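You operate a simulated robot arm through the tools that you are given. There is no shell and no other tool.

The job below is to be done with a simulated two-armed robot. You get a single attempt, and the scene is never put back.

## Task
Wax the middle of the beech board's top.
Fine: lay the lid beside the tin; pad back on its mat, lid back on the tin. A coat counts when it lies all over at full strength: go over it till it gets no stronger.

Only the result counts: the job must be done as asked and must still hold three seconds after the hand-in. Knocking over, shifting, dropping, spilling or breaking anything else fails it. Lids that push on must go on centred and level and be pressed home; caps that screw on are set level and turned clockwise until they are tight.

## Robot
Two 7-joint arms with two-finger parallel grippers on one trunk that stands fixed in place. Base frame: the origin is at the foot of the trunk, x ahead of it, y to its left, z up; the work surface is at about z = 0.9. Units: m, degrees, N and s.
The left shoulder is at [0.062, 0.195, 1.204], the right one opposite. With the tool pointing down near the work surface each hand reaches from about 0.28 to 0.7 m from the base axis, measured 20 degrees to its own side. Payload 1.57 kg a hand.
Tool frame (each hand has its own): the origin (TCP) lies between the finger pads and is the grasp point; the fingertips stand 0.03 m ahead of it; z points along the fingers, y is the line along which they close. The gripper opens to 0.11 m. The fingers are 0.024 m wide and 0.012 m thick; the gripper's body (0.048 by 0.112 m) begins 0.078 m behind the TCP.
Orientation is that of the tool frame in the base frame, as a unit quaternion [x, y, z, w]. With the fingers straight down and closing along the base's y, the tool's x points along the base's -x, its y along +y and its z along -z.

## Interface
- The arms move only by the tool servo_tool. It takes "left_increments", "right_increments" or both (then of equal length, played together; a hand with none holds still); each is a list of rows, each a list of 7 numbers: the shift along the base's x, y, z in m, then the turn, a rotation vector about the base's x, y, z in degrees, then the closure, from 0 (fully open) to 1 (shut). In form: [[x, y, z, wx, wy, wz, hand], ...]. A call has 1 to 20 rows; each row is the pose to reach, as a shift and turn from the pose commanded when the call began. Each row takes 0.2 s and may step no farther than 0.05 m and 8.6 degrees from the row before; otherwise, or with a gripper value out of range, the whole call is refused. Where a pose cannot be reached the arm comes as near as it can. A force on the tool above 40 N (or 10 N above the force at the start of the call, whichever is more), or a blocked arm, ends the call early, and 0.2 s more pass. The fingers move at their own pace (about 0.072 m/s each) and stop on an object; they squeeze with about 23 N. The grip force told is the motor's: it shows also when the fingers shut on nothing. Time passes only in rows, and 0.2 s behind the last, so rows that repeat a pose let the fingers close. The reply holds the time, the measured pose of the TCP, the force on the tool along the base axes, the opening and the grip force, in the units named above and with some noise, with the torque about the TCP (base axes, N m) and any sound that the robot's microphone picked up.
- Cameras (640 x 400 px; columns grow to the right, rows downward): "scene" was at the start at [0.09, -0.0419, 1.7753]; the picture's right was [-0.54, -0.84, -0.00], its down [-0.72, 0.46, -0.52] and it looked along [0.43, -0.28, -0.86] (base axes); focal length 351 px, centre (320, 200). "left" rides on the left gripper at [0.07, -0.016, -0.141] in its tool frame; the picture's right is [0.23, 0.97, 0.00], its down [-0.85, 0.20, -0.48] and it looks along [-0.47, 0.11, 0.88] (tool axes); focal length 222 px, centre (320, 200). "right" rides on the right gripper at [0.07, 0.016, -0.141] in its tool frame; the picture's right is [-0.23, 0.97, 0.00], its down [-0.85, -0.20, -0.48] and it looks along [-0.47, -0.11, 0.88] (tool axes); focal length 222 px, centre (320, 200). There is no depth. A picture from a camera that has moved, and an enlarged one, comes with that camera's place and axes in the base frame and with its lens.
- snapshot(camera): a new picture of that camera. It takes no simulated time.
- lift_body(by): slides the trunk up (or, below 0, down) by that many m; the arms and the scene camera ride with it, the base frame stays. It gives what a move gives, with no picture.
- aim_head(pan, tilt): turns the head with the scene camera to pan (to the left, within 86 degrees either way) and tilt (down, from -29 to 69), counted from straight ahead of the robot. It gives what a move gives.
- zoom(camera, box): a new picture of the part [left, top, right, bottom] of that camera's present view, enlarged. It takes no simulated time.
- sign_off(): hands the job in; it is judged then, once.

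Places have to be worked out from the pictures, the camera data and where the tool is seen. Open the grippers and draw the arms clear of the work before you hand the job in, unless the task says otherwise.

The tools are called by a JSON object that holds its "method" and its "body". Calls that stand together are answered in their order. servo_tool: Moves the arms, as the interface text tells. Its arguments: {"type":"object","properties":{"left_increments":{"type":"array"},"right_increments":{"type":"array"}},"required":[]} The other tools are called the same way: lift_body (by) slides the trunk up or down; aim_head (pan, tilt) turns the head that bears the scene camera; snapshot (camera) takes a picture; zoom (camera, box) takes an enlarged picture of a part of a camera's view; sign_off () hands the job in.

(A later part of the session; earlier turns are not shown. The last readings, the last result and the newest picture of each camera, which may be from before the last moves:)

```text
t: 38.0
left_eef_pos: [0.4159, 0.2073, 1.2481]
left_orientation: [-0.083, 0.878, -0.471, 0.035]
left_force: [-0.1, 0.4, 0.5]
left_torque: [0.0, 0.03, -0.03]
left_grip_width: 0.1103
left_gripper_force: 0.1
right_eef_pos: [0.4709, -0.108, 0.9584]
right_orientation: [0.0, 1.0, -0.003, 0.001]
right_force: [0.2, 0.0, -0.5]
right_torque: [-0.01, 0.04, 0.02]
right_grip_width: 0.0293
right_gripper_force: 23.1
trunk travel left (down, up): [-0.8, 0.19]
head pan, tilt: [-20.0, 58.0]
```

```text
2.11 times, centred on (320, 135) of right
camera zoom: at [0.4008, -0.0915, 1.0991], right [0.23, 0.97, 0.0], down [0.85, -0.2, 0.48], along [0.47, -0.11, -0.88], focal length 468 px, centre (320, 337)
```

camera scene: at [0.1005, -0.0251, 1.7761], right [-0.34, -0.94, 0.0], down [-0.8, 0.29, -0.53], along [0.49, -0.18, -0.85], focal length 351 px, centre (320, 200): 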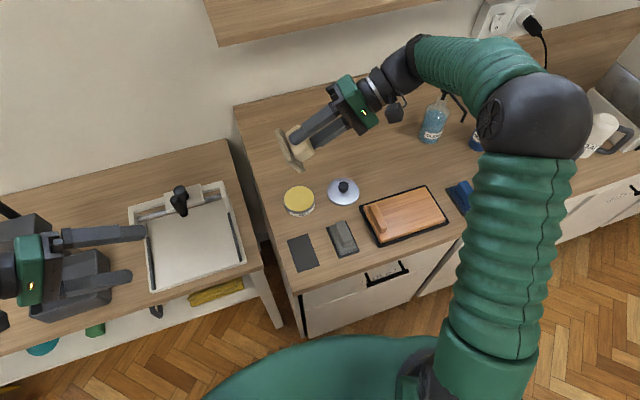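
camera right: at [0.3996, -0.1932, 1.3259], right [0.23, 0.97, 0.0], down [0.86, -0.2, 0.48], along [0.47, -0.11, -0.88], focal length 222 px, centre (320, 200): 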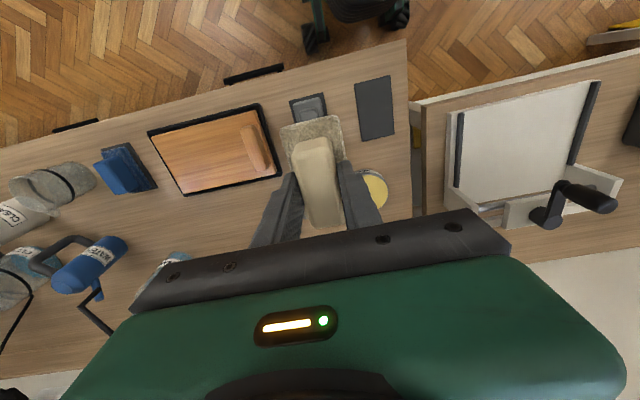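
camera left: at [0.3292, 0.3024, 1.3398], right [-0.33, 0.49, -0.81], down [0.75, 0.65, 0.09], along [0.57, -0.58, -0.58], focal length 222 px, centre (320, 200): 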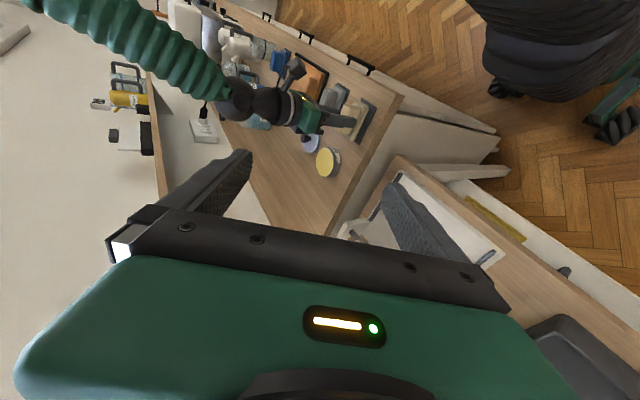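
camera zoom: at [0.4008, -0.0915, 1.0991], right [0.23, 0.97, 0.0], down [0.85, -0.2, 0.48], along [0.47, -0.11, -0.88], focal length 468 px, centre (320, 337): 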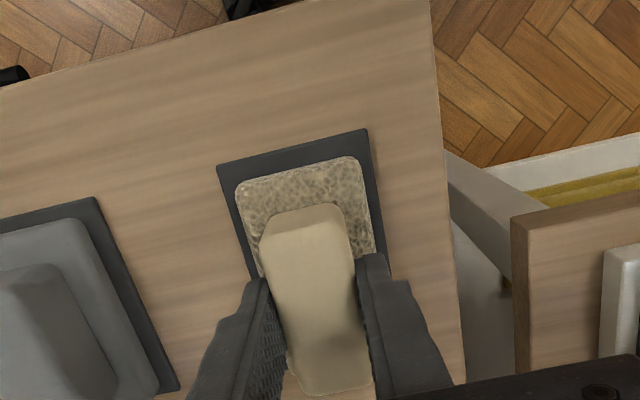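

Placement matches the original margins. I lower the last couple of millimetres to touch down.

{"method": "servo_tool", "body": {"right_increments": [[-0.001, 0, -0.0015, 0, 0, 0, 1], [-0.001, 0, -0.003, 0, 0, 0, 1]]}}

```text
t: 38.5
left_eef_pos: [0.4146, 0.207, 1.2485]
left_orientation: [-0.082, 0.878, -0.47, 0.037]
left_force: [-0.2, -0.6, -0.2]
left_torque: [0.01, 0.01, 0.0]
left_grip_width: 0.1099
left_gripper_force: 0.1
right_eef_pos: [0.4693, -0.1082, 0.9574]
right_orientation: [0.001, 1.0, -0.002, 0.004]
right_force: [1.2, -0.7, 15.6]
right_torque: [0.22, 0.09, 0.0]
right_grip_width: 0.0291
right_gripper_force: 22.4
trunk travel left (down, up): [-0.8, 0.19]
head pan, tilt: [-20.0, 58.0]
```

Touchdown at TCP z≈0.9575. I ease off, open, rise, and move over to the grey pad at about (0.469,-0.223).

{"method": "servo_tool", "body": {"right_increments": [[0, 0, 0.0025, 0, 0, 0, 1], [0, 0, 0.0025, 0, 0, 0, 0.6], [0, 0, 0.0025, 0, 0, 0, 0.3], [0, 0, 0.0025, 0, 0, 0, 0.3], [0, 0, 0.03, 0, 0, 0, 0.3], [0, 0, 0.06, 0, 0, 0, 0.3], [0, -0.04, 0.06, 0, 0, 0, 0.3], [0, -0.08, 0.06, 0, 0, 0, 0.3], [0, -0.115, 0.06, 0, 0, 0, 0.3]]}}

{"method": "zoom", "body": {"camera": "right", "box": [240, 60, 420, 220]}}

{"method": "zoom", "body": {"camera": "scene", "box": [260, 190, 360, 280]}}

```text
t: 40.5
left_eef_pos: [0.4146, 0.2038, 1.2479]
left_orientation: [-0.083, 0.879, -0.469, 0.037]
left_force: [0.1, 0.4, -0.4]
left_torque: [0.0, -0.02, 0.0]
left_grip_width: 0.11
left_gripper_force: 0.0
right_eef_pos: [0.4666, -0.2273, 1.0151]
right_orientation: [-0.001, 1.0, 0.0, 0.001]
right_force: [1.0, 0.1, 0.4]
right_torque: [0.02, -0.02, 0.02]
right_grip_width: 0.077
right_gripper_force: 0.1
trunk travel left (down, up): [-0.8, 0.19]
head pan, tilt: [-20.0, 58.0]
```

```text
2.50 times, centred on (330, 140) of right
camera zoom: at [0.3973, -0.2104, 1.1549], right [0.23, 0.97, 0.0], down [0.85, -0.2, 0.48], along [0.47, -0.11, -0.88], focal length 555 px, centre (295, 350)
```

zoom: 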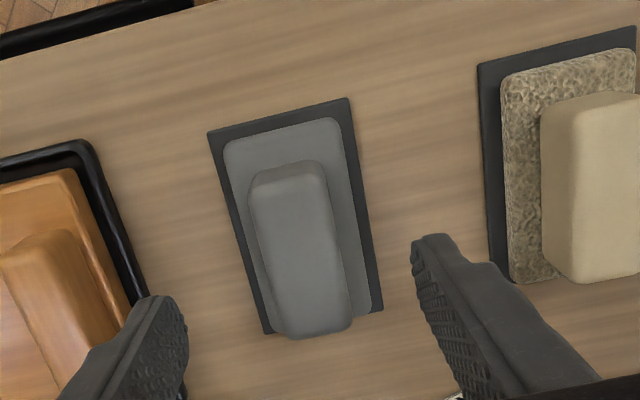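

```text
4.44 times, centred on (310, 235) of scene
camera zoom: at [0.0968, -0.0281, 1.7763], right [-0.34, -0.94, 0.0], down [-0.8, 0.29, -0.53], along [0.5, -0.18, -0.85], focal length 1558 px, centre (364, 44)
```

zoom: 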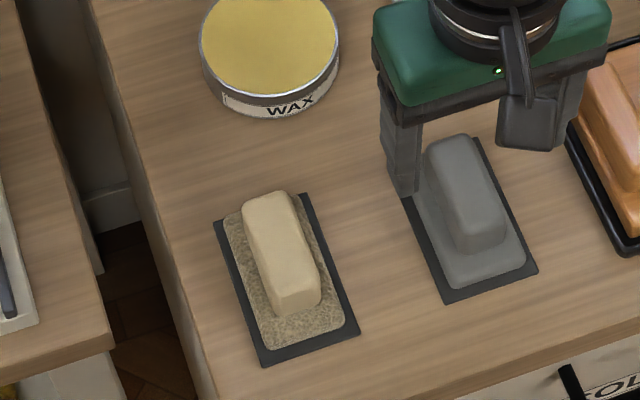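

Cream pad is back squarely on its mat. The grey handle is at ≈(0.465,-0.224); I correct by 3 mm, descend and grip it.

{"method": "servo_tool", "body": {"right_increments": [[-0.001, 0.003, -0.02, 0, 0, 0, 0.3], [-0.001, 0.003, -0.045, 0, 0, 0, 0.3], [-0.001, 0.003, -0.057, 0, 0, 0, 0.3], [-0.001, 0.003, -0.057, 0, 0, 0, 0.5], [-0.001, 0.003, -0.057, 0, 0, 0, 0.65], [-0.001, 0.003, -0.057, 0, 0, 0, 1], [-0.001, 0.003, -0.057, 0, 0, 0, 1], [-0.001, 0.003, -0.057, 0, 0, 0, 1]]}}

{"method": "zoom", "body": {"camera": "right", "box": [220, 40, 420, 230]}}

```text
t: 42.4
left_eef_pos: [0.4149, 0.2067, 1.247]
left_orientation: [-0.083, 0.878, -0.47, 0.036]
left_force: [0.0, 0.1, 0.4]
left_torque: [-0.02, 0.02, -0.01]
left_grip_width: 0.1101
left_gripper_force: 0.1
right_eef_pos: [0.4679, -0.2226, 0.9577]
right_orientation: [0.001, 1.0, -0.002, 0.001]
right_force: [0.9, -0.4, 0.3]
right_torque: [0.0, -0.04, -0.03]
right_grip_width: 0.0292
right_gripper_force: 22.6
trunk travel left (down, up): [-0.8, 0.19]
head pan, tilt: [-20.0, 58.0]
```

```text
2.11 times, centred on (320, 135) of right
camera zoom: at [0.3986, -0.2049, 1.0992], right [0.23, 0.97, 0.0], down [0.85, -0.2, 0.48], along [0.47, -0.11, -0.88], focal length 468 px, centre (320, 337)
```

zoom: 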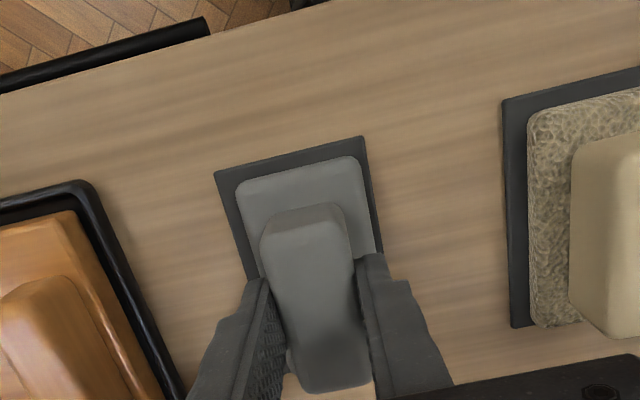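

Grey gripped (home TCP ≈(0.4675,-0.2235,0.9577)). I lift it and tilt toward the left camera the same way.

{"method": "servo_tool", "body": {"right_increments": [[0, 0, 0.02, 0, 0, 0, 1], [0, 0, 0.06, 0, 0, 0, 1], [0, 0, 0.1, 0, 0, 0, 1], [0, 0, 0.14, 0, 0, 0, 1], [0, 0, 0.18, 0, 0, 0, 1], [0, 0, 0.22, 0, 0, 0, 1], [0.008, 0.008, 0.24, 7.5, 0, 0, 1], [0.016, 0.016, 0.26, 15, 0, 0, 1], [0.024, 0.024, 0.28, 22.5, 0, 0, 1], [0.032, 0.032, 0.29, 30, 0, 0, 1], [0.04, 0.04, 0.3, 37.5, 0, 0, 1], [0.048, 0.048, 0.31, 45, 0, 0, 1], [0.056, 0.056, 0.315, 52.5, 0, 0, 1], [0.06, 0.062, 0.32, 60, 0, 0, 1]]}}

{"method": "zoom", "body": {"camera": "left", "box": [160, 80, 250, 170]}}

{"method": "zoom", "body": {"camera": "left", "box": [190, 100, 230, 155]}}

{"method": "zoom", "body": {"camera": "left", "box": [200, 110, 220, 130]}}

```text
t: 45.4
left_eef_pos: [0.4175, 0.2056, 1.2477]
left_orientation: [-0.082, 0.878, -0.47, 0.036]
left_force: [0.6, -0.2, 0.7]
left_torque: [0.03, -0.04, 0.01]
left_grip_width: 0.1097
left_gripper_force: 0.0
right_eef_pos: [0.5307, -0.1609, 1.2782]
right_orientation: [0.001, 0.866, 0.5, 0.001]
right_force: [0.6, -0.4, -0.4]
right_torque: [-0.03, -0.01, -0.02]
right_grip_width: 0.0292
right_gripper_force: 22.7
trunk travel left (down, up): [-0.8, 0.19]
head pan, tilt: [-20.0, 58.0]
```

```text
4.44 times, centred on (205, 125) of left
camera zoom: at [0.3308, 0.2997, 1.34], right [-0.33, 0.49, -0.81], down [0.75, 0.65, 0.09], along [0.57, -0.58, -0.59], focal length 987 px, centre (831, 533)
```

zoom: 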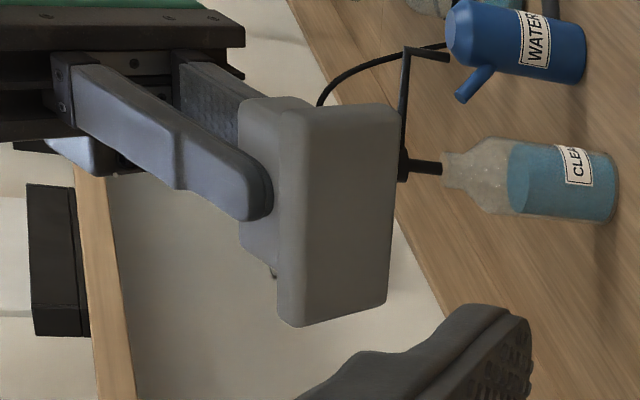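

```text
7.27 times, centred on (210, 128) of left
camera zoom: at [0.3308, 0.2997, 1.34], right [-0.33, 0.49, -0.81], down [0.75, 0.65, 0.09], along [0.57, -0.58, -0.59], focal length 1615 px, centre (1120, 727)
```

zoom: 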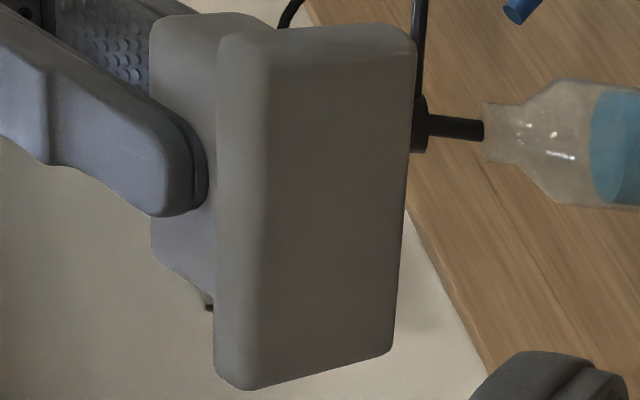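

```text
16.00 times, centred on (210, 120) of left
camera zoom: at [0.3308, 0.2997, 1.34], right [-0.33, 0.49, -0.81], down [0.75, 0.65, 0.09], along [0.57, -0.58, -0.59], focal length 3554 px, centre (2080, 1480)
```

zoom: 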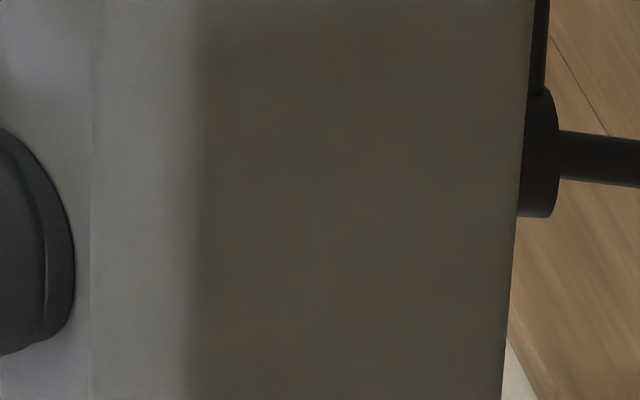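

The grey sole is plain, smooth and unmarked on its underside. I'll look at how other cleaning items in the room (yellow cloth on the lower shelf, blue block at far left) are textured, for comparison.

{"method": "zoom", "body": {"camera": "scene", "box": [170, 270, 260, 330]}}

{"method": "aim_head", "body": {"pan": 45, "tilt": 45}}

{"method": "snapshot", "body": {"camera": "scene"}}

{"method": "aim_head", "body": {"pan": 75, "tilt": 35}}

{"method": "snapshot", "body": {"camera": "scene"}}

```text
6.67 times, centred on (215, 300) of scene
camera zoom: at [0.0994, -0.0266, 1.7761], right [-0.34, -0.94, 0.0], down [-0.8, 0.29, -0.53], along [0.5, -0.18, -0.85], focal length 2338 px, centre (1020, -467)
```

zoom: 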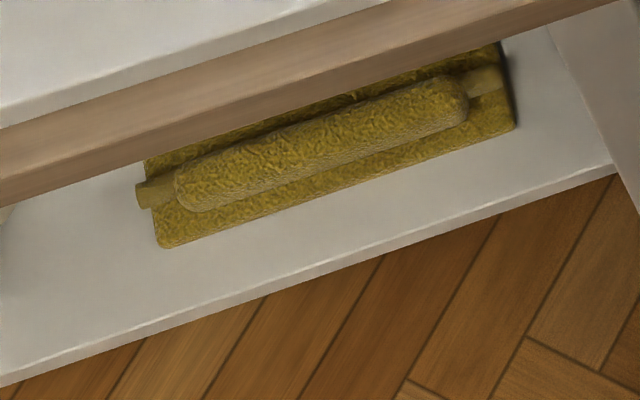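

```text
t: 46.7
left_eef_pos: [0.415, 0.2059, 1.2483]
left_orientation: [-0.083, 0.878, -0.47, 0.035]
left_force: [0.7, -0.2, -0.9]
left_torque: [-0.01, -0.03, -0.02]
left_grip_width: 0.1099
left_gripper_force: 0.1
right_eef_pos: [0.5285, -0.1598, 1.2778]
right_orientation: [0.001, 0.867, 0.498, 0.001]
right_force: [-0.5, 0.2, -0.1]
right_torque: [-0.02, 0.02, -0.01]
right_grip_width: 0.0292
right_gripper_force: 22.9
trunk travel left (down, up): [-0.8, 0.19]
head pan, tilt: [45.0, 45.0]
```

```text
taken
camera scene: at [0.0912, 0.0557, 1.7933], right [0.71, -0.71, 0.0], down [-0.5, -0.5, -0.71], along [0.5, 0.5, -0.71], focal length 351 px, centre (320, 200)
```

scene: 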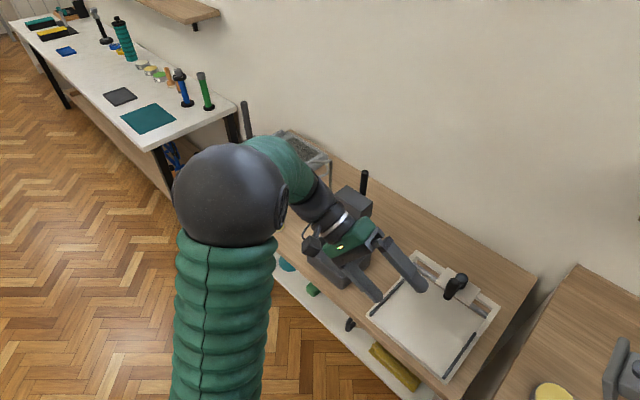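

```text
t: 47.7
left_eef_pos: [0.4167, 0.2056, 1.2471]
left_orientation: [-0.083, 0.878, -0.47, 0.035]
left_force: [0.9, 0.2, -0.7]
left_torque: [-0.01, 0.02, -0.02]
left_grip_width: 0.11
left_gripper_force: 0.1
right_eef_pos: [0.5288, -0.1591, 1.2783]
right_orientation: [0.001, 0.867, 0.498, 0.001]
right_force: [-0.1, -0.4, -1.1]
right_torque: [-0.03, -0.01, -0.01]
right_grip_width: 0.029
right_gripper_force: 22.7
trunk travel left (down, up): [-0.8, 0.19]
head pan, tilt: [75.0, 35.0]
```

```text
taken
camera scene: at [0.0562, 0.0833, 1.8082], right [0.97, -0.26, 0.0], down [-0.15, -0.55, -0.82], along [0.21, 0.79, -0.57], focal length 351 px, centre (320, 200)
```

scene: 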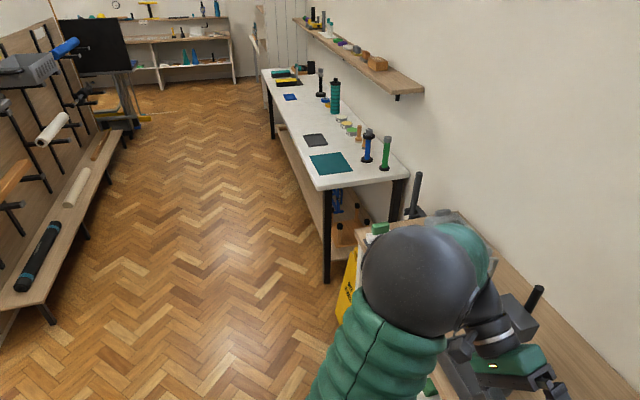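

This is a big workshop. I'll zoom on the bench and shelf items to see how sponges, cloths and abrasives are rendered.

{"method": "zoom", "body": {"camera": "scene", "box": [260, 50, 410, 190]}}

{"method": "zoom", "body": {"camera": "scene", "box": [290, 0, 430, 100]}}

{"method": "zoom", "body": {"camera": "scene", "box": [330, 160, 450, 290]}}

{"method": "zoom", "body": {"camera": "scene", "box": [0, 0, 240, 150]}}

```text
2.86 times, centred on (335, 120) of scene
camera zoom: at [0.0562, 0.0833, 1.8082], right [0.97, -0.26, 0.0], down [-0.15, -0.55, -0.82], along [0.21, 0.79, -0.57], focal length 1002 px, centre (277, 429)
```

zoom: 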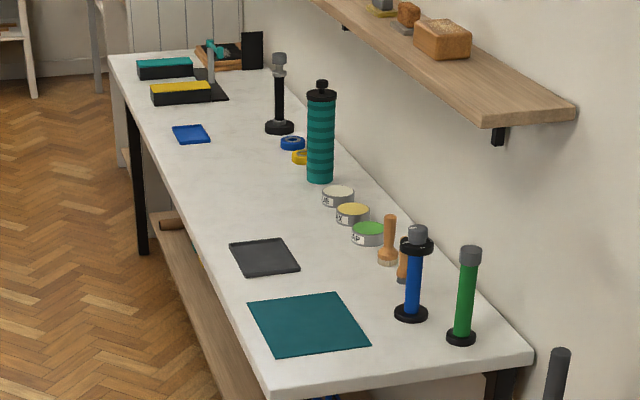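

```text
4.00 times, centred on (360, 50) of scene
camera zoom: at [0.0562, 0.0833, 1.8082], right [0.97, -0.26, 0.0], down [-0.15, -0.55, -0.82], along [0.21, 0.79, -0.57], focal length 1402 px, centre (160, 800)
```

zoom: 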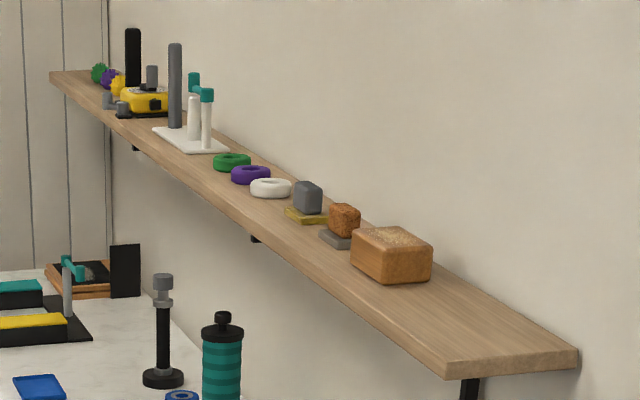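

```text
3.08 times, centred on (390, 225) of scene
camera zoom: at [0.0562, 0.0833, 1.8082], right [0.97, -0.26, 0.0], down [-0.15, -0.55, -0.82], along [0.21, 0.79, -0.57], focal length 1079 px, centre (105, 123)
```

zoom: 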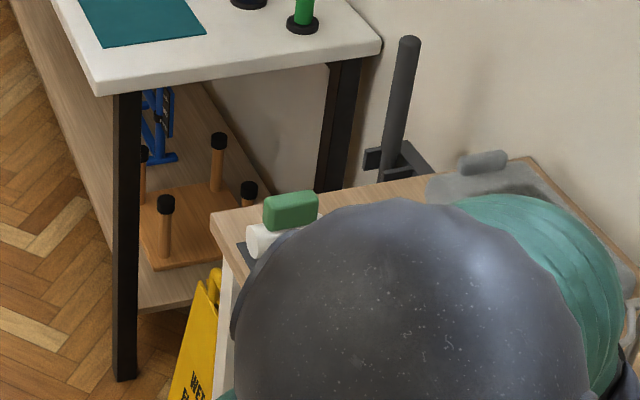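

```text
2.67 times, centred on (120, 75) of scene
camera zoom: at [0.0562, 0.0833, 1.8082], right [0.97, -0.26, 0.0], down [-0.15, -0.55, -0.82], along [0.21, 0.79, -0.57], focal length 935 px, centre (853, 533)
```

zoom: 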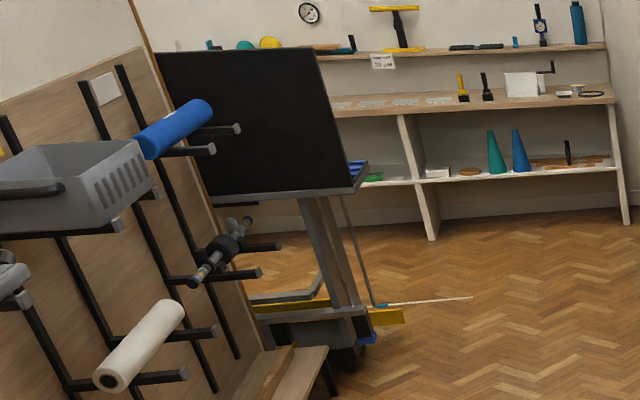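

Nothing conclusive there. I'll put the grey pad back on its mat the same careful way, then examine the blue pad from close up before deciding.

{"method": "servo_tool", "body": {"right_increments": [[-0.008, -0.008, 0, -7.5, 0, 0, 1], [-0.016, -0.016, 0, -15, 0, 0, 1], [-0.024, -0.024, -0.01, -22.5, 0, 0, 1], [-0.032, -0.032, -0.02, -30, 0, 0, 1], [-0.04, -0.04, -0.03, -37.5, 0, 0, 1], [-0.048, -0.048, -0.05, -45, 0, 0, 1], [-0.056, -0.056, -0.07, -52.5, 0, 0, 1], [-0.06, -0.062, -0.1, -60, 0, 0, 1], [-0.06, -0.062, -0.14, -60, 0, 0, 1], [-0.06, -0.062, -0.18, -60, 0, 0, 1], [-0.06, -0.062, -0.22, -60, 0, 0, 1], [-0.06, -0.062, -0.26, -60, 0, 0, 1], [-0.06, -0.062, -0.3, -60, 0, 0, 1], [-0.06, -0.062, -0.304, -60, 0, 0, 1]]}}

{"method": "zoom", "body": {"camera": "right", "box": [220, 40, 420, 230]}}

{"method": "aim_head", "body": {"pan": -20, "tilt": 58}}

```text
t: 50.7
left_eef_pos: [0.4159, 0.2059, 1.2476]
left_orientation: [-0.084, 0.878, -0.47, 0.035]
left_force: [-0.2, -0.1, -0.8]
left_torque: [0.01, 0.04, 0.01]
left_grip_width: 0.1099
left_gripper_force: 0.1
right_eef_pos: [0.4662, -0.2198, 0.974]
right_orientation: [-0.001, 1.0, -0.001, 0.001]
right_force: [-0.8, 0.2, -0.8]
right_torque: [0.02, -0.02, -0.01]
right_grip_width: 0.0292
right_gripper_force: 23.0
trunk travel left (down, up): [-0.8, 0.19]
head pan, tilt: [75.0, 35.0]
```

```text
2.11 times, centred on (320, 135) of right
camera zoom: at [0.3957, -0.2028, 1.1155], right [0.23, 0.97, 0.0], down [0.85, -0.2, 0.48], along [0.47, -0.11, -0.88], focal length 468 px, centre (320, 337)
```

zoom: 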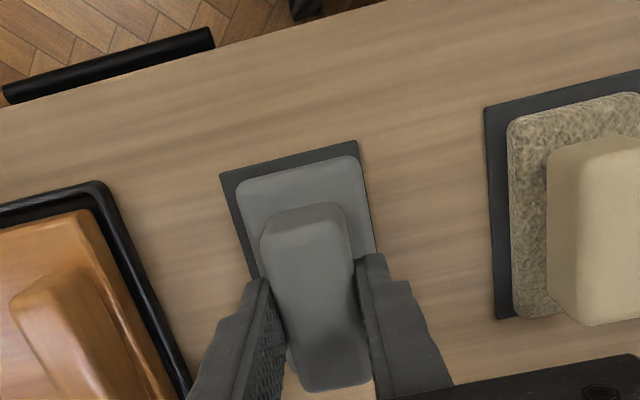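

```text
t: 52.4
left_eef_pos: [0.4165, 0.2078, 1.2479]
left_orientation: [-0.083, 0.878, -0.47, 0.036]
left_force: [0.4, 0.2, -0.2]
left_torque: [-0.03, 0.01, -0.01]
left_grip_width: 0.1098
left_gripper_force: 0.0
right_eef_pos: [0.4666, -0.2186, 0.975]
right_orientation: [0.0, 1.0, -0.003, 0.0]
right_force: [0.5, -0.2, -1.0]
right_torque: [-0.02, -0.02, -0.02]
right_grip_width: 0.0292
right_gripper_force: 22.7
trunk travel left (down, up): [-0.8, 0.19]
head pan, tilt: [-20.0, 58.0]
```

The grey pad hovers over its mat, ~4 mm to the left of home; I correct and set it down.

{"method": "servo_tool", "body": {"right_increments": [[0.001, -0.004, -0.006, 0, 0, 0, 1], [0.001, -0.004, -0.012, 0, 0, 0, 1], [0.001, -0.004, -0.016, 0, 0, 0, 1], [0.001, -0.004, -0.018, 0, 0, 0, 1]]}}

{"method": "zoom", "body": {"camera": "right", "box": [220, 40, 420, 230]}}

```text
t: 53.4
left_eef_pos: [0.4145, 0.2071, 1.248]
left_orientation: [-0.082, 0.878, -0.47, 0.036]
left_force: [-0.3, 0.1, 0.4]
left_torque: [0.0, 0.02, -0.01]
left_grip_width: 0.11
left_gripper_force: 0.1
right_eef_pos: [0.4677, -0.2246, 0.959]
right_orientation: [0.0, 1.0, -0.002, 0.002]
right_force: [-0.1, -3.2, 20.5]
right_torque: [0.27, 0.28, 0.06]
right_grip_width: 0.0292
right_gripper_force: 23.1
trunk travel left (down, up): [-0.8, 0.19]
head pan, tilt: [-20.0, 58.0]
```

```text
2.11 times, centred on (320, 135) of right
camera zoom: at [0.3979, -0.207, 1.0994], right [0.23, 0.97, 0.0], down [0.85, -0.2, 0.48], along [0.47, -0.11, -0.87], focal length 468 px, centre (320, 337)
```

zoom: 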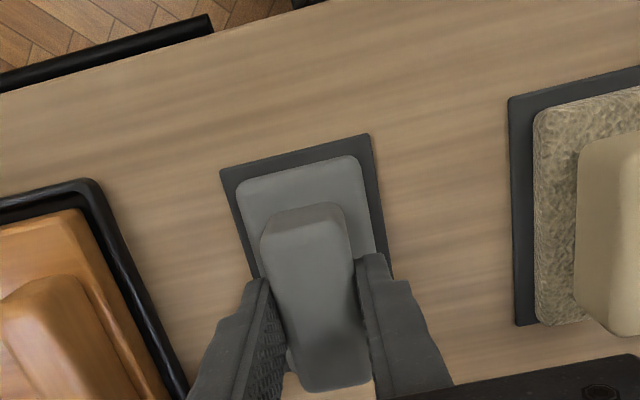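

Grey is seated (20 N contact). I ease off, release, rise and move to hover near the blue pad, staying clear of the bottles.

{"method": "servo_tool", "body": {"right_increments": [[0, 0, 0.003, 0, 0, 0, 1], [0, 0, 0.003, 0, 0, 0, 0.6], [0, 0, 0.003, 0, 0, 0, 0.3], [0, 0, 0.003, 0, 0, 0, 0.3], [0, 0, 0.03, 0, 0, 0, 0.3], [0, 0, 0.07, 0, 0, 0, 0.3], [0, 0, 0.11, 0, 0, 0, 0.3], [0, -0.045, 0.13, 0, 0, 0, 0.3], [0, -0.09, 0.13, 0, 0, 0, 0.3], [0, -0.135, 0.13, 0, 0, 0, 0.3], [0, -0.18, 0.13, 0, 0, 0, 0.3], [0, -0.225, 0.13, 0, 0, 0, 0.3], [0, -0.27, 0.13, 0, 0, 0, 0.3], [0, -0.315, 0.13, 0, 0, 0, 0.3], [0, -0.36, 0.13, 0, 0, 0, 0.3], [0, -0.385, 0.12, 0, 0, 0, 0.3]]}}

{"method": "snapshot", "body": {"camera": "right"}}

{"method": "snapshot", "body": {"camera": "scene"}}

```text
t: 56.8
left_eef_pos: [0.4161, 0.2043, 1.247]
left_orientation: [-0.083, 0.879, -0.469, 0.035]
left_force: [0.7, -0.2, -0.4]
left_torque: [0.03, 0.01, 0.02]
left_grip_width: 0.11
left_gripper_force: 0.0
right_eef_pos: [0.4708, -0.6128, 1.0764]
right_orientation: [0.0, 1.0, -0.002, 0.0]
right_force: [-0.3, -0.4, -0.2]
right_torque: [-0.01, 0.05, -0.01]
right_grip_width: 0.077
right_gripper_force: 0.0
trunk travel left (down, up): [-0.8, 0.19]
head pan, tilt: [-20.0, 58.0]
```

```text
taken
camera right: at [0.4005, -0.5969, 1.2163], right [0.23, 0.97, 0.0], down [0.85, -0.2, 0.48], along [0.47, -0.11, -0.88], focal length 222 px, centre (320, 200)
```

right: 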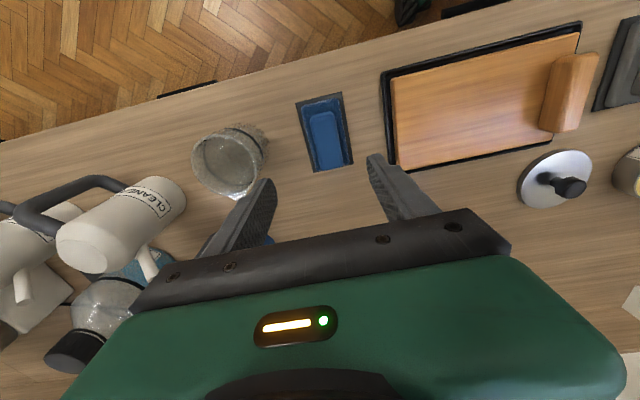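

```text
taken
camera scene: at [0.0983, -0.0297, 1.7762], right [-0.34, -0.94, 0.0], down [-0.8, 0.29, -0.53], along [0.5, -0.18, -0.85], focal length 351 px, centre (320, 200)
```

scene: 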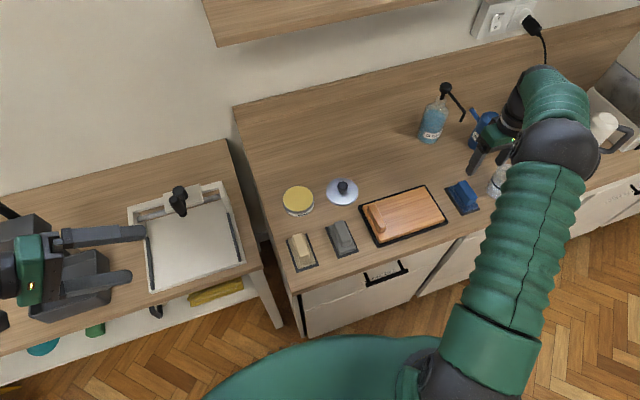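

The blue pad is now unobstructed in both cameras; zooming hard on it and, at matching scale, on the cream pad.

{"method": "zoom", "body": {"camera": "right", "box": [290, 85, 360, 180]}}

{"method": "zoom", "body": {"camera": "right", "box": [296, 92, 326, 122]}}

{"method": "zoom", "body": {"camera": "scene", "box": [440, 172, 484, 216]}}

{"method": "zoom", "body": {"camera": "scene", "box": [464, 196, 480, 212]}}

{"method": "zoom", "body": {"camera": "scene", "box": [304, 254, 320, 270]}}

```text
4.21 times, centred on (325, 132) of right
camera zoom: at [0.4005, -0.5969, 1.2163], right [0.23, 0.97, 0.0], down [0.85, -0.2, 0.48], along [0.47, -0.11, -0.88], focal length 935 px, centre (299, 484)
```

zoom: 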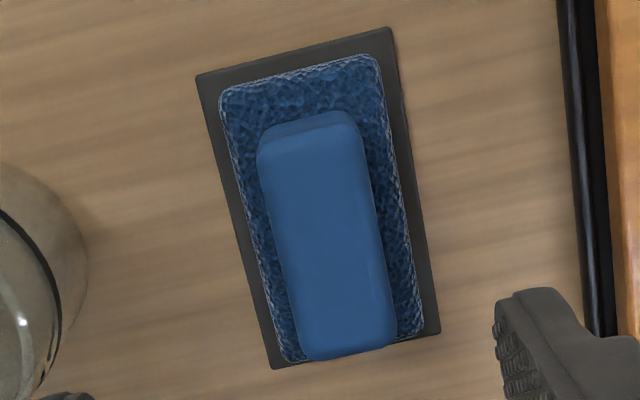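

```text
13.33 times, centred on (311, 107) of right
camera zoom: at [0.4005, -0.5969, 1.2163], right [0.23, 0.97, 0.0], down [0.85, -0.2, 0.48], along [0.47, -0.11, -0.88], focal length 2962 px, centre (440, 1440)
```

zoom: 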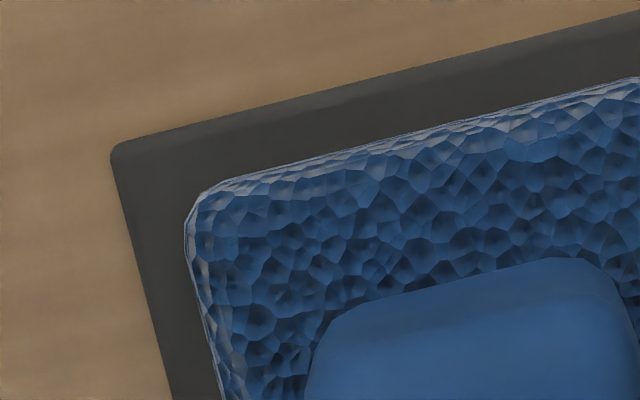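

```text
9.09 times, centred on (462, 194) of scene
camera zoom: at [0.0983, -0.0297, 1.7762], right [-0.34, -0.94, 0.0], down [-0.8, 0.29, -0.53], along [0.5, -0.18, -0.85], focal length 3188 px, centre (-971, 254)
```

zoom: 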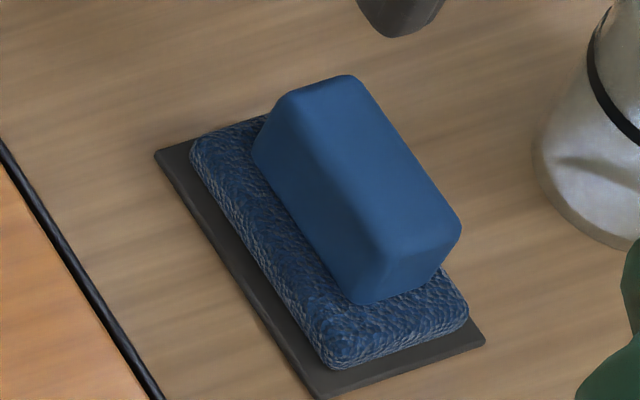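

```text
16.00 times, centred on (472, 204) of scene
camera zoom: at [0.0983, -0.0297, 1.7762], right [-0.34, -0.94, 0.0], down [-0.8, 0.29, -0.53], along [0.5, -0.18, -0.85], focal length 5610 px, centre (-2112, 136)
```

zoom: 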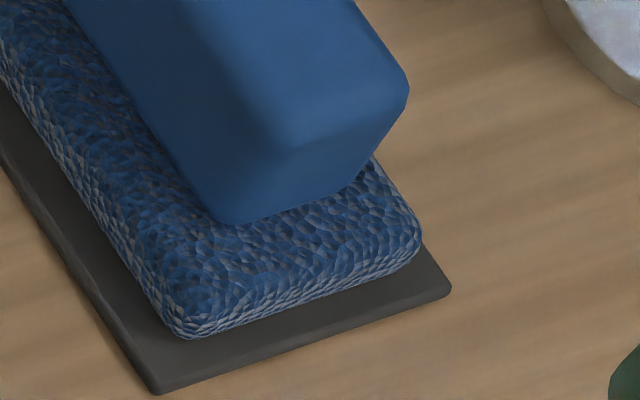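

```text
16.00 times, centred on (312, 262) of scene
camera zoom: at [0.0983, -0.0297, 1.7762], right [-0.34, -0.94, 0.0], down [-0.8, 0.29, -0.53], along [0.5, -0.18, -0.85], focal length 5610 px, centre (448, -792)
```

zoom: 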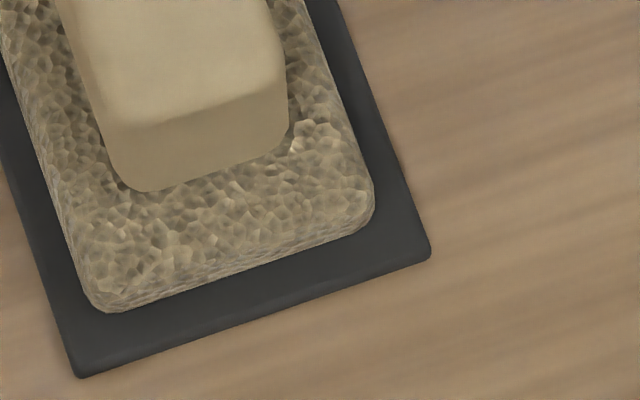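

At this range the blue sole clearly shows sponge pores (dark pits, bright ridges), and cream has the same pore pattern but matte. I check the yellow item's texture on the lower shelf for how pile/fibre is rendered in this world.

{"method": "zoom", "body": {"camera": "scene", "box": [195, 285, 220, 310]}}

{"method": "zoom", "body": {"camera": "scene", "box": [184, 275, 248, 315]}}

{"method": "zoom", "body": {"camera": "scene", "box": [20, 310, 110, 370]}}

{"method": "zoom", "body": {"camera": "right", "box": [385, 40, 585, 170]}}

```text
16.00 times, centred on (208, 298) of scene
camera zoom: at [0.0983, -0.0297, 1.7762], right [-0.34, -0.94, 0.0], down [-0.8, 0.29, -0.53], along [0.5, -0.18, -0.85], focal length 5610 px, centre (2120, -1360)
```

zoom: 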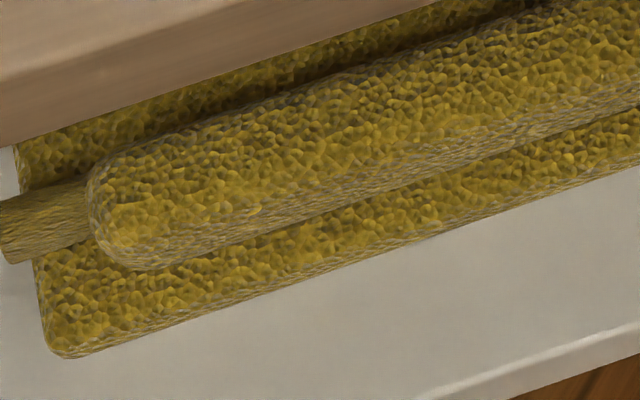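

```text
10.00 times, centred on (216, 295) of scene
camera zoom: at [0.0983, -0.0297, 1.7762], right [-0.34, -0.94, 0.0], down [-0.8, 0.29, -0.53], along [0.5, -0.18, -0.85], focal length 3506 px, centre (1360, -750)
```

zoom: 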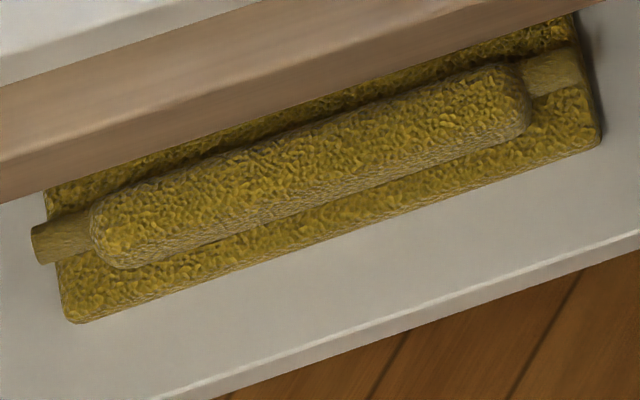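

```text
6.67 times, centred on (65, 340) of scene
camera zoom: at [0.0983, -0.0297, 1.7762], right [-0.34, -0.94, 0.0], down [-0.8, 0.29, -0.53], along [0.5, -0.18, -0.85], focal length 2338 px, centre (2020, -733)
```

zoom: 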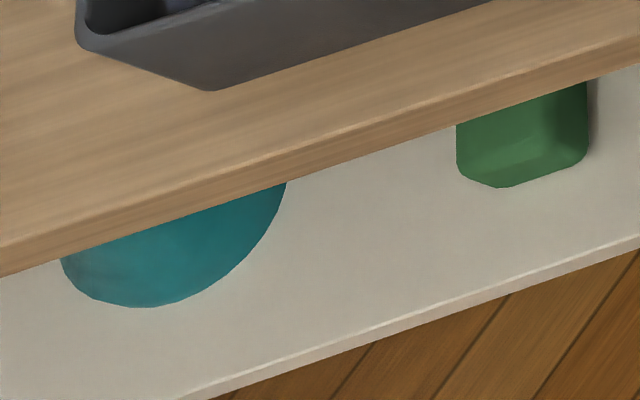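

```text
3.08 times, centred on (485, 105) of right
camera zoom: at [0.4005, -0.5969, 1.2163], right [0.23, 0.97, 0.0], down [0.85, -0.2, 0.48], along [0.47, -0.11, -0.88], focal length 684 px, centre (-188, 492)
```

zoom: 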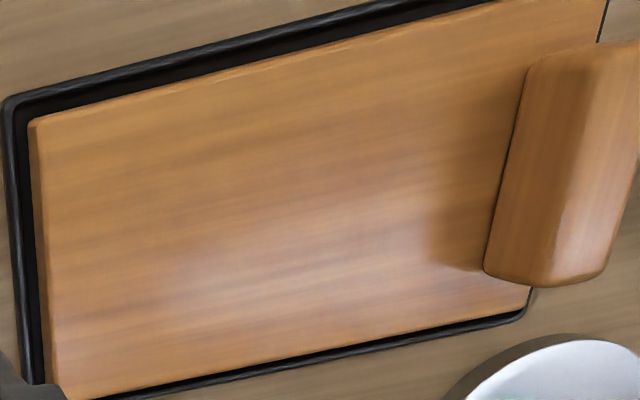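

The yellow item shows the same pore texture, so that's "sponge". On the far shelf I noticed small blocks on coloured soles that may be sanding/wipe pads; I'll zoom on these to learn how abrasives are depicted.

{"method": "aim_head", "body": {"pan": 75, "tilt": 35}}

{"method": "zoom", "body": {"camera": "scene", "box": [355, 40, 400, 75]}}

{"method": "zoom", "body": {"camera": "scene", "box": [325, 108, 375, 148]}}

{"method": "zoom", "body": {"camera": "scene", "box": [260, 60, 320, 105]}}

{"method": "zoom", "body": {"camera": "scene", "box": [350, 210, 410, 250]}}

```text
t: 58.5
left_eef_pos: [0.4162, 0.2047, 1.2484]
left_orientation: [-0.083, 0.878, -0.469, 0.035]
left_force: [0.2, -1.6, -0.2]
left_torque: [0.05, 0.01, 0.04]
left_grip_width: 0.1101
left_gripper_force: 0.1
right_eef_pos: [0.4698, -0.6119, 1.0766]
right_orientation: [0.001, 1.0, -0.001, 0.0]
right_force: [-0.9, 0.0, -0.5]
right_torque: [-0.02, -0.01, 0.0]
right_grip_width: 0.0769
right_gripper_force: 0.1
trunk travel left (down, up): [-0.8, 0.19]
head pan, tilt: [75.0, 35.0]
```

```text
11.43 times, centred on (378, 58) of scene
camera zoom: at [0.056, 0.0815, 1.8083], right [0.97, -0.26, 0.0], down [-0.15, -0.55, -0.82], along [0.21, 0.79, -0.57], focal length 4007 px, centre (-337, 1829)
```

zoom: 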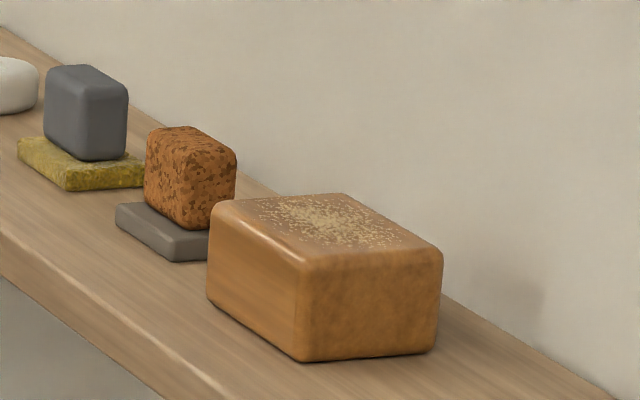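

```text
10.00 times, centred on (350, 128) of scene
camera zoom: at [0.056, 0.0815, 1.8083], right [0.97, -0.26, 0.0], down [-0.15, -0.55, -0.82], along [0.21, 0.79, -0.57], focal length 3506 px, centre (20, 920)
```

zoom: 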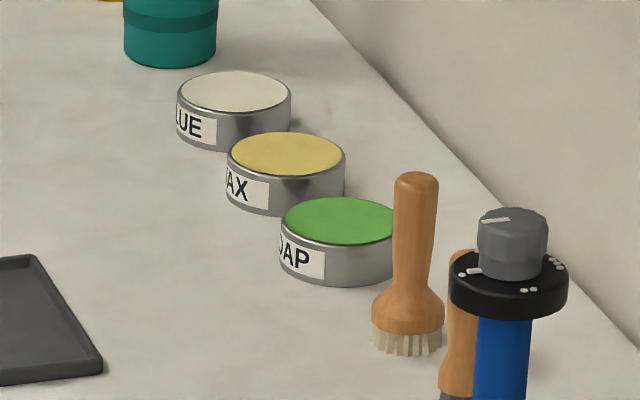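

```text
8.89 times, centred on (290, 82) of scene
camera zoom: at [0.056, 0.0815, 1.8083], right [0.97, -0.26, 0.0], down [-0.15, -0.55, -0.82], along [0.21, 0.79, -0.57], focal length 3117 px, centre (587, 1244)
```

zoom: 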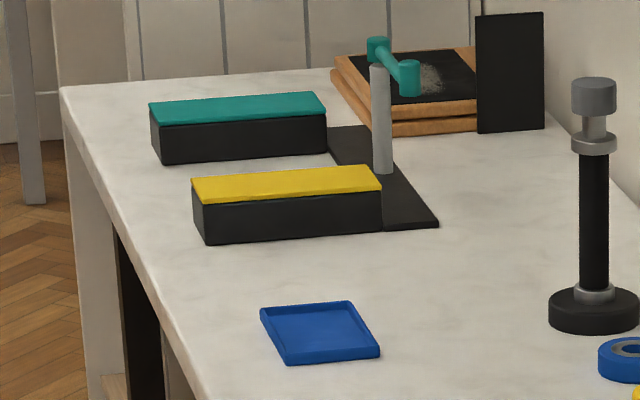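

```text
10.00 times, centred on (380, 230) of scene
camera zoom: at [0.056, 0.0815, 1.8083], right [0.97, -0.26, 0.0], down [-0.15, -0.55, -0.82], along [0.21, 0.79, -0.57], focal length 3506 px, centre (-280, -100)
```

zoom: 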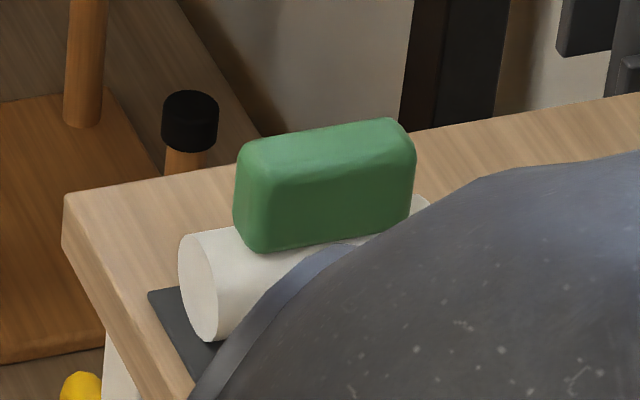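

Very telling: that shelf holds a grey-handled block with a sponge-textured sole and a cork sanding block whose abrasive sole is plain smooth grey. So a plain grey sole reads as abrasive; blue is the washing sponge by the water/cleaner, and the dry cream foam pad next to the tin is the wax applicator. I go with the cream pad: head back, hand over to it.

{"method": "aim_head", "body": {"pan": -20, "tilt": 58}}

{"method": "servo_tool", "body": {"right_increments": [[0, 0.02, 0.03, 0, 0, 0, 0.3], [0, 0.065, 0.03, 0, 0, 0, 0.3], [0, 0.11, 0.03, 0, 0, 0, 0.3], [0, 0.155, 0.03, 0, 0, 0, 0.3], [0, 0.2, 0.03, 0, 0, 0, 0.3], [0, 0.245, 0.03, 0, 0, 0, 0.3], [0, 0.29, 0.03, 0, 0, 0, 0.3], [0, 0.335, 0.03, 0, 0, 0, 0.3], [0, 0.38, 0.02, 0, 0, 0, 0.3], [0, 0.425, 0, 0, 0, 0, 0.3], [0, 0.47, -0.03, 0, 0, 0, 0.3], [-0.001, 0.504, -0.06, 0, 0, 0, 0.3], [-0.001, 0.504, -0.07, 0, 0, 0, 0.3]]}}

{"method": "zoom", "body": {"camera": "right", "box": [230, 80, 410, 220]}}

```text
t: 60.2
left_eef_pos: [0.4149, 0.2059, 1.2476]
left_orientation: [-0.083, 0.878, -0.469, 0.035]
left_force: [0.1, -0.2, 0.9]
left_torque: [0.03, -0.02, -0.01]
left_grip_width: 0.1101
left_gripper_force: 0.0
right_eef_pos: [0.4705, -0.612, 1.0764]
right_orientation: [0.0, 1.0, -0.001, 0.0]
right_force: [-0.1, -1.1, 0.8]
right_torque: [0.0, -0.02, -0.01]
right_grip_width: 0.077
right_gripper_force: 0.1
trunk travel left (down, up): [-0.8, 0.19]
head pan, tilt: [-20.0, 58.0]
```

```text
refused: row 11 steps farther than a row can; nothing moved
```

```text
2.86 times, centred on (320, 150) of right
camera zoom: at [0.4004, -0.5945, 1.2171], right [0.23, 0.97, 0.0], down [0.85, -0.2, 0.48], along [0.47, -0.11, -0.88], focal length 635 px, centre (320, 343)
```

zoom: 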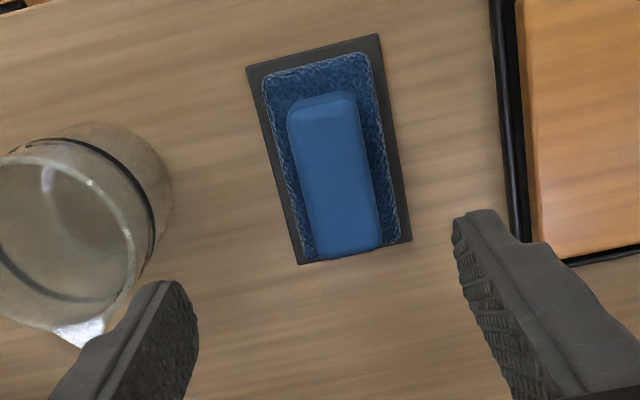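

One row stepped too far and the call was refused; I resend with smaller steps.

{"method": "servo_tool", "body": {"right_increments": [[0, 0.02, 0.03, 0, 0, 0, 0.3], [0, 0.065, 0.03, 0, 0, 0, 0.3], [0, 0.11, 0.03, 0, 0, 0, 0.3], [0, 0.155, 0.03, 0, 0, 0, 0.3], [0, 0.2, 0.03, 0, 0, 0, 0.3], [0, 0.245, 0.03, 0, 0, 0, 0.3], [0, 0.29, 0.03, 0, 0, 0, 0.3], [0, 0.335, 0.03, 0, 0, 0, 0.3], [0, 0.38, 0.02, 0, 0, 0, 0.3], [0, 0.42, 0, 0, 0, 0, 0.3], [0, 0.46, -0.02, 0, 0, 0, 0.3], [-0.001, 0.49, -0.04, 0, 0, 0, 0.3], [-0.001, 0.504, -0.07, 0, 0, 0, 0.3], [-0.001, 0.504, -0.07, 0, 0, 0, 0.3]]}}

{"method": "zoom", "body": {"camera": "right", "box": [230, 80, 410, 220]}}

```text
t: 63.2
left_eef_pos: [0.4159, 0.2073, 1.2474]
left_orientation: [-0.082, 0.878, -0.47, 0.036]
left_force: [-0.4, 0.2, -0.7]
left_torque: [0.0, 0.0, 0.05]
left_grip_width: 0.11
left_gripper_force: 0.1
right_eef_pos: [0.4703, -0.1049, 1.0051]
right_orientation: [-0.001, 1.0, -0.002, 0.0]
right_force: [0.3, -0.8, 0.1]
right_torque: [0.01, -0.02, 0.05]
right_grip_width: 0.077
right_gripper_force: 0.2
trunk travel left (down, up): [-0.8, 0.19]
head pan, tilt: [-20.0, 58.0]
```

```text
2.86 times, centred on (320, 150) of right
camera zoom: at [0.3988, -0.0874, 1.1464], right [0.23, 0.97, 0.0], down [0.85, -0.2, 0.48], along [0.47, -0.11, -0.88], focal length 635 px, centre (320, 343)
```

zoom: 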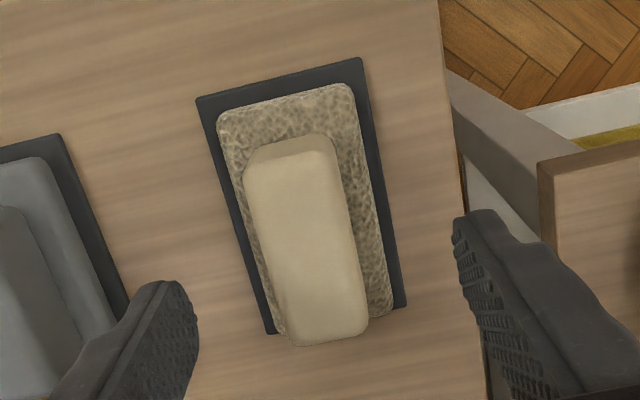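

Handle centre reads (0.468,-0.1075); I shift by (−1.5,−3) mm, descend and grip.

{"method": "servo_tool", "body": {"right_increments": [[-0.0015, -0.003, -0.02, 0, 0, 0, 0.3], [-0.0015, -0.003, -0.046, 0, 0, 0, 0.3], [-0.0015, -0.003, -0.046, 0, 0, 0, 0.3], [-0.0015, -0.003, -0.046, 0, 0, 0, 0.5], [-0.0015, -0.003, -0.046, 0, 0, 0, 0.65], [-0.0015, -0.003, -0.046, 0, 0, 0, 1], [-0.0015, -0.003, -0.046, 0, 0, 0, 1], [-0.0015, -0.003, -0.046, 0, 0, 0, 1]]}}

{"method": "zoom", "body": {"camera": "right", "box": [220, 40, 420, 230]}}

```text
t: 65.0
left_eef_pos: [0.4169, 0.2075, 1.2476]
left_orientation: [-0.083, 0.878, -0.471, 0.036]
left_force: [-0.1, 1.2, 0.7]
left_torque: [0.0, -0.01, 0.02]
left_grip_width: 0.1098
left_gripper_force: 0.0
right_eef_pos: [0.4677, -0.1079, 0.96]
right_orientation: [0.0, 1.0, -0.002, 0.0]
right_force: [0.2, 0.1, 0.5]
right_torque: [0.0, 0.0, 0.01]
right_grip_width: 0.0292
right_gripper_force: 23.1
trunk travel left (down, up): [-0.8, 0.19]
head pan, tilt: [-20.0, 58.0]
```

```text
2.11 times, centred on (320, 135) of right
camera zoom: at [0.3981, -0.0908, 1.1013], right [0.23, 0.97, 0.0], down [0.85, -0.2, 0.48], along [0.47, -0.11, -0.88], focal length 468 px, centre (320, 337)
```

zoom: 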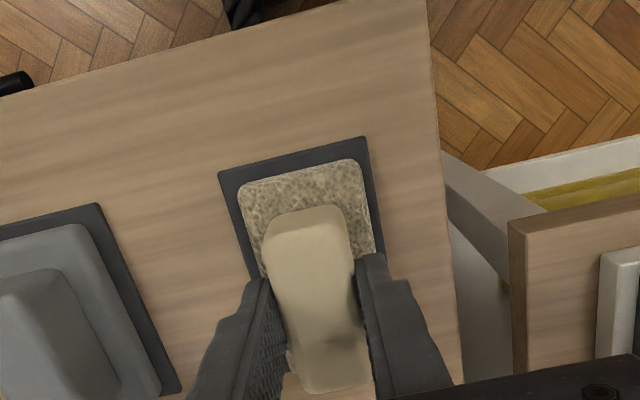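

Pad gripped. I lift it and carry it over the tin centre (0.6185,-0.1475), stopping a couple of centimetres above the wax.

{"method": "servo_tool", "body": {"right_increments": [[0, 0, 0.02, 0, 0, 0, 1], [0, 0, 0.05, 0, 0, 0, 1], [0, 0, 0.08, 0, 0, 0, 1], [0.04, -0.01, 0.08, 0, 0, 0, 1], [0.08, -0.02, 0.08, 0, 0, 0, 1], [0.12, -0.03, 0.08, 0, 0, 0, 1], [0.1505, -0.04, 0.07, 0, 0, 0, 1], [0.1505, -0.04, 0.05, 0, 0, 0, 1], [0.1505, -0.04, 0.05, 0, 0, 0, 1]]}}

{"method": "zoom", "body": {"camera": "scene", "box": [250, 140, 350, 230]}}

{"method": "snapshot", "body": {"camera": "right"}}

{"method": "zoom", "body": {"camera": "left", "box": [270, 80, 410, 190]}}

```text
t: 67.0
left_eef_pos: [0.4154, 0.2066, 1.2474]
left_orientation: [-0.083, 0.878, -0.47, 0.035]
left_force: [-0.4, -0.2, -0.1]
left_torque: [-0.01, 0.04, 0.03]
left_grip_width: 0.1098
left_gripper_force: 0.1
right_eef_pos: [0.6189, -0.1486, 1.0104]
right_orientation: [0.0, 1.0, -0.002, 0.001]
right_force: [0.0, -0.5, -0.7]
right_torque: [0.02, 0.0, 0.03]
right_grip_width: 0.0292
right_gripper_force: 23.1
trunk travel left (down, up): [-0.8, 0.19]
head pan, tilt: [-20.0, 58.0]
```

```text
4.44 times, centred on (300, 185) of scene
camera zoom: at [0.0978, -0.0238, 1.7763], right [-0.34, -0.94, 0.0], down [-0.8, 0.29, -0.53], along [0.5, -0.18, -0.85], focal length 1558 px, centre (409, 267)
```

zoom: 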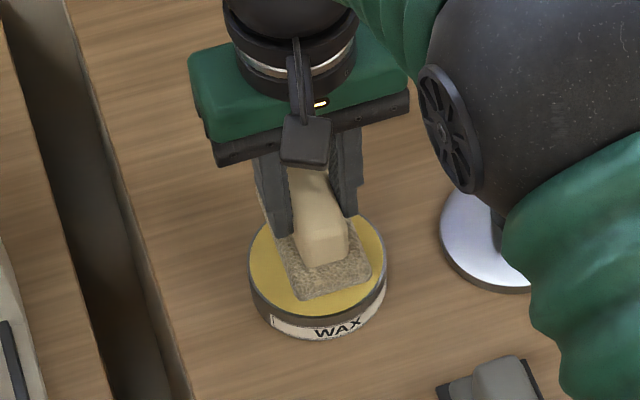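

```text
taken
camera right: at [0.5485, -0.132, 1.1505], right [0.23, 0.97, 0.0], down [0.85, -0.2, 0.48], along [0.47, -0.11, -0.88], focal length 222 px, centre (320, 200)
```

right: 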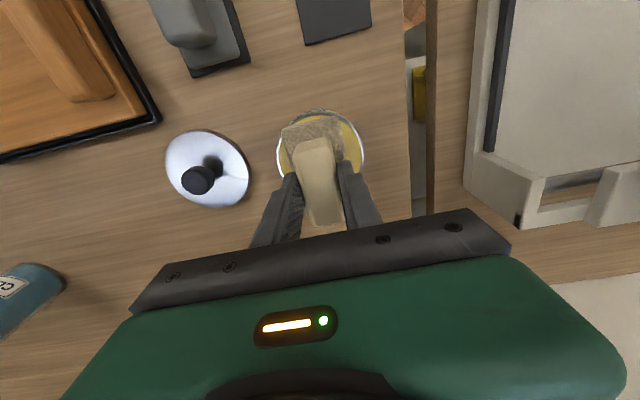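

```text
3.64 times, centred on (340, 135) of left
camera zoom: at [0.3289, 0.3019, 1.34], right [-0.33, 0.49, -0.81], down [0.75, 0.65, 0.09], along [0.57, -0.58, -0.58], focal length 808 px, centre (247, 436)
```

zoom: 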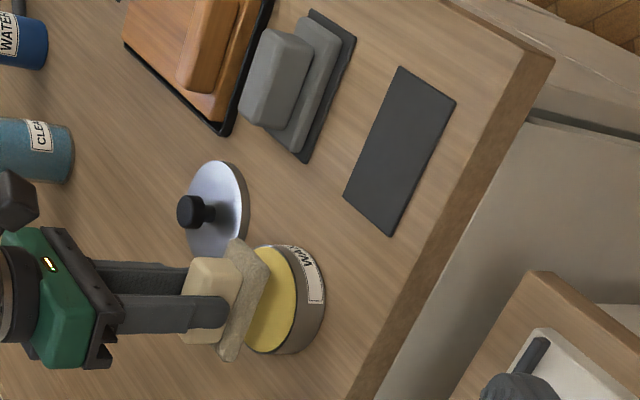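

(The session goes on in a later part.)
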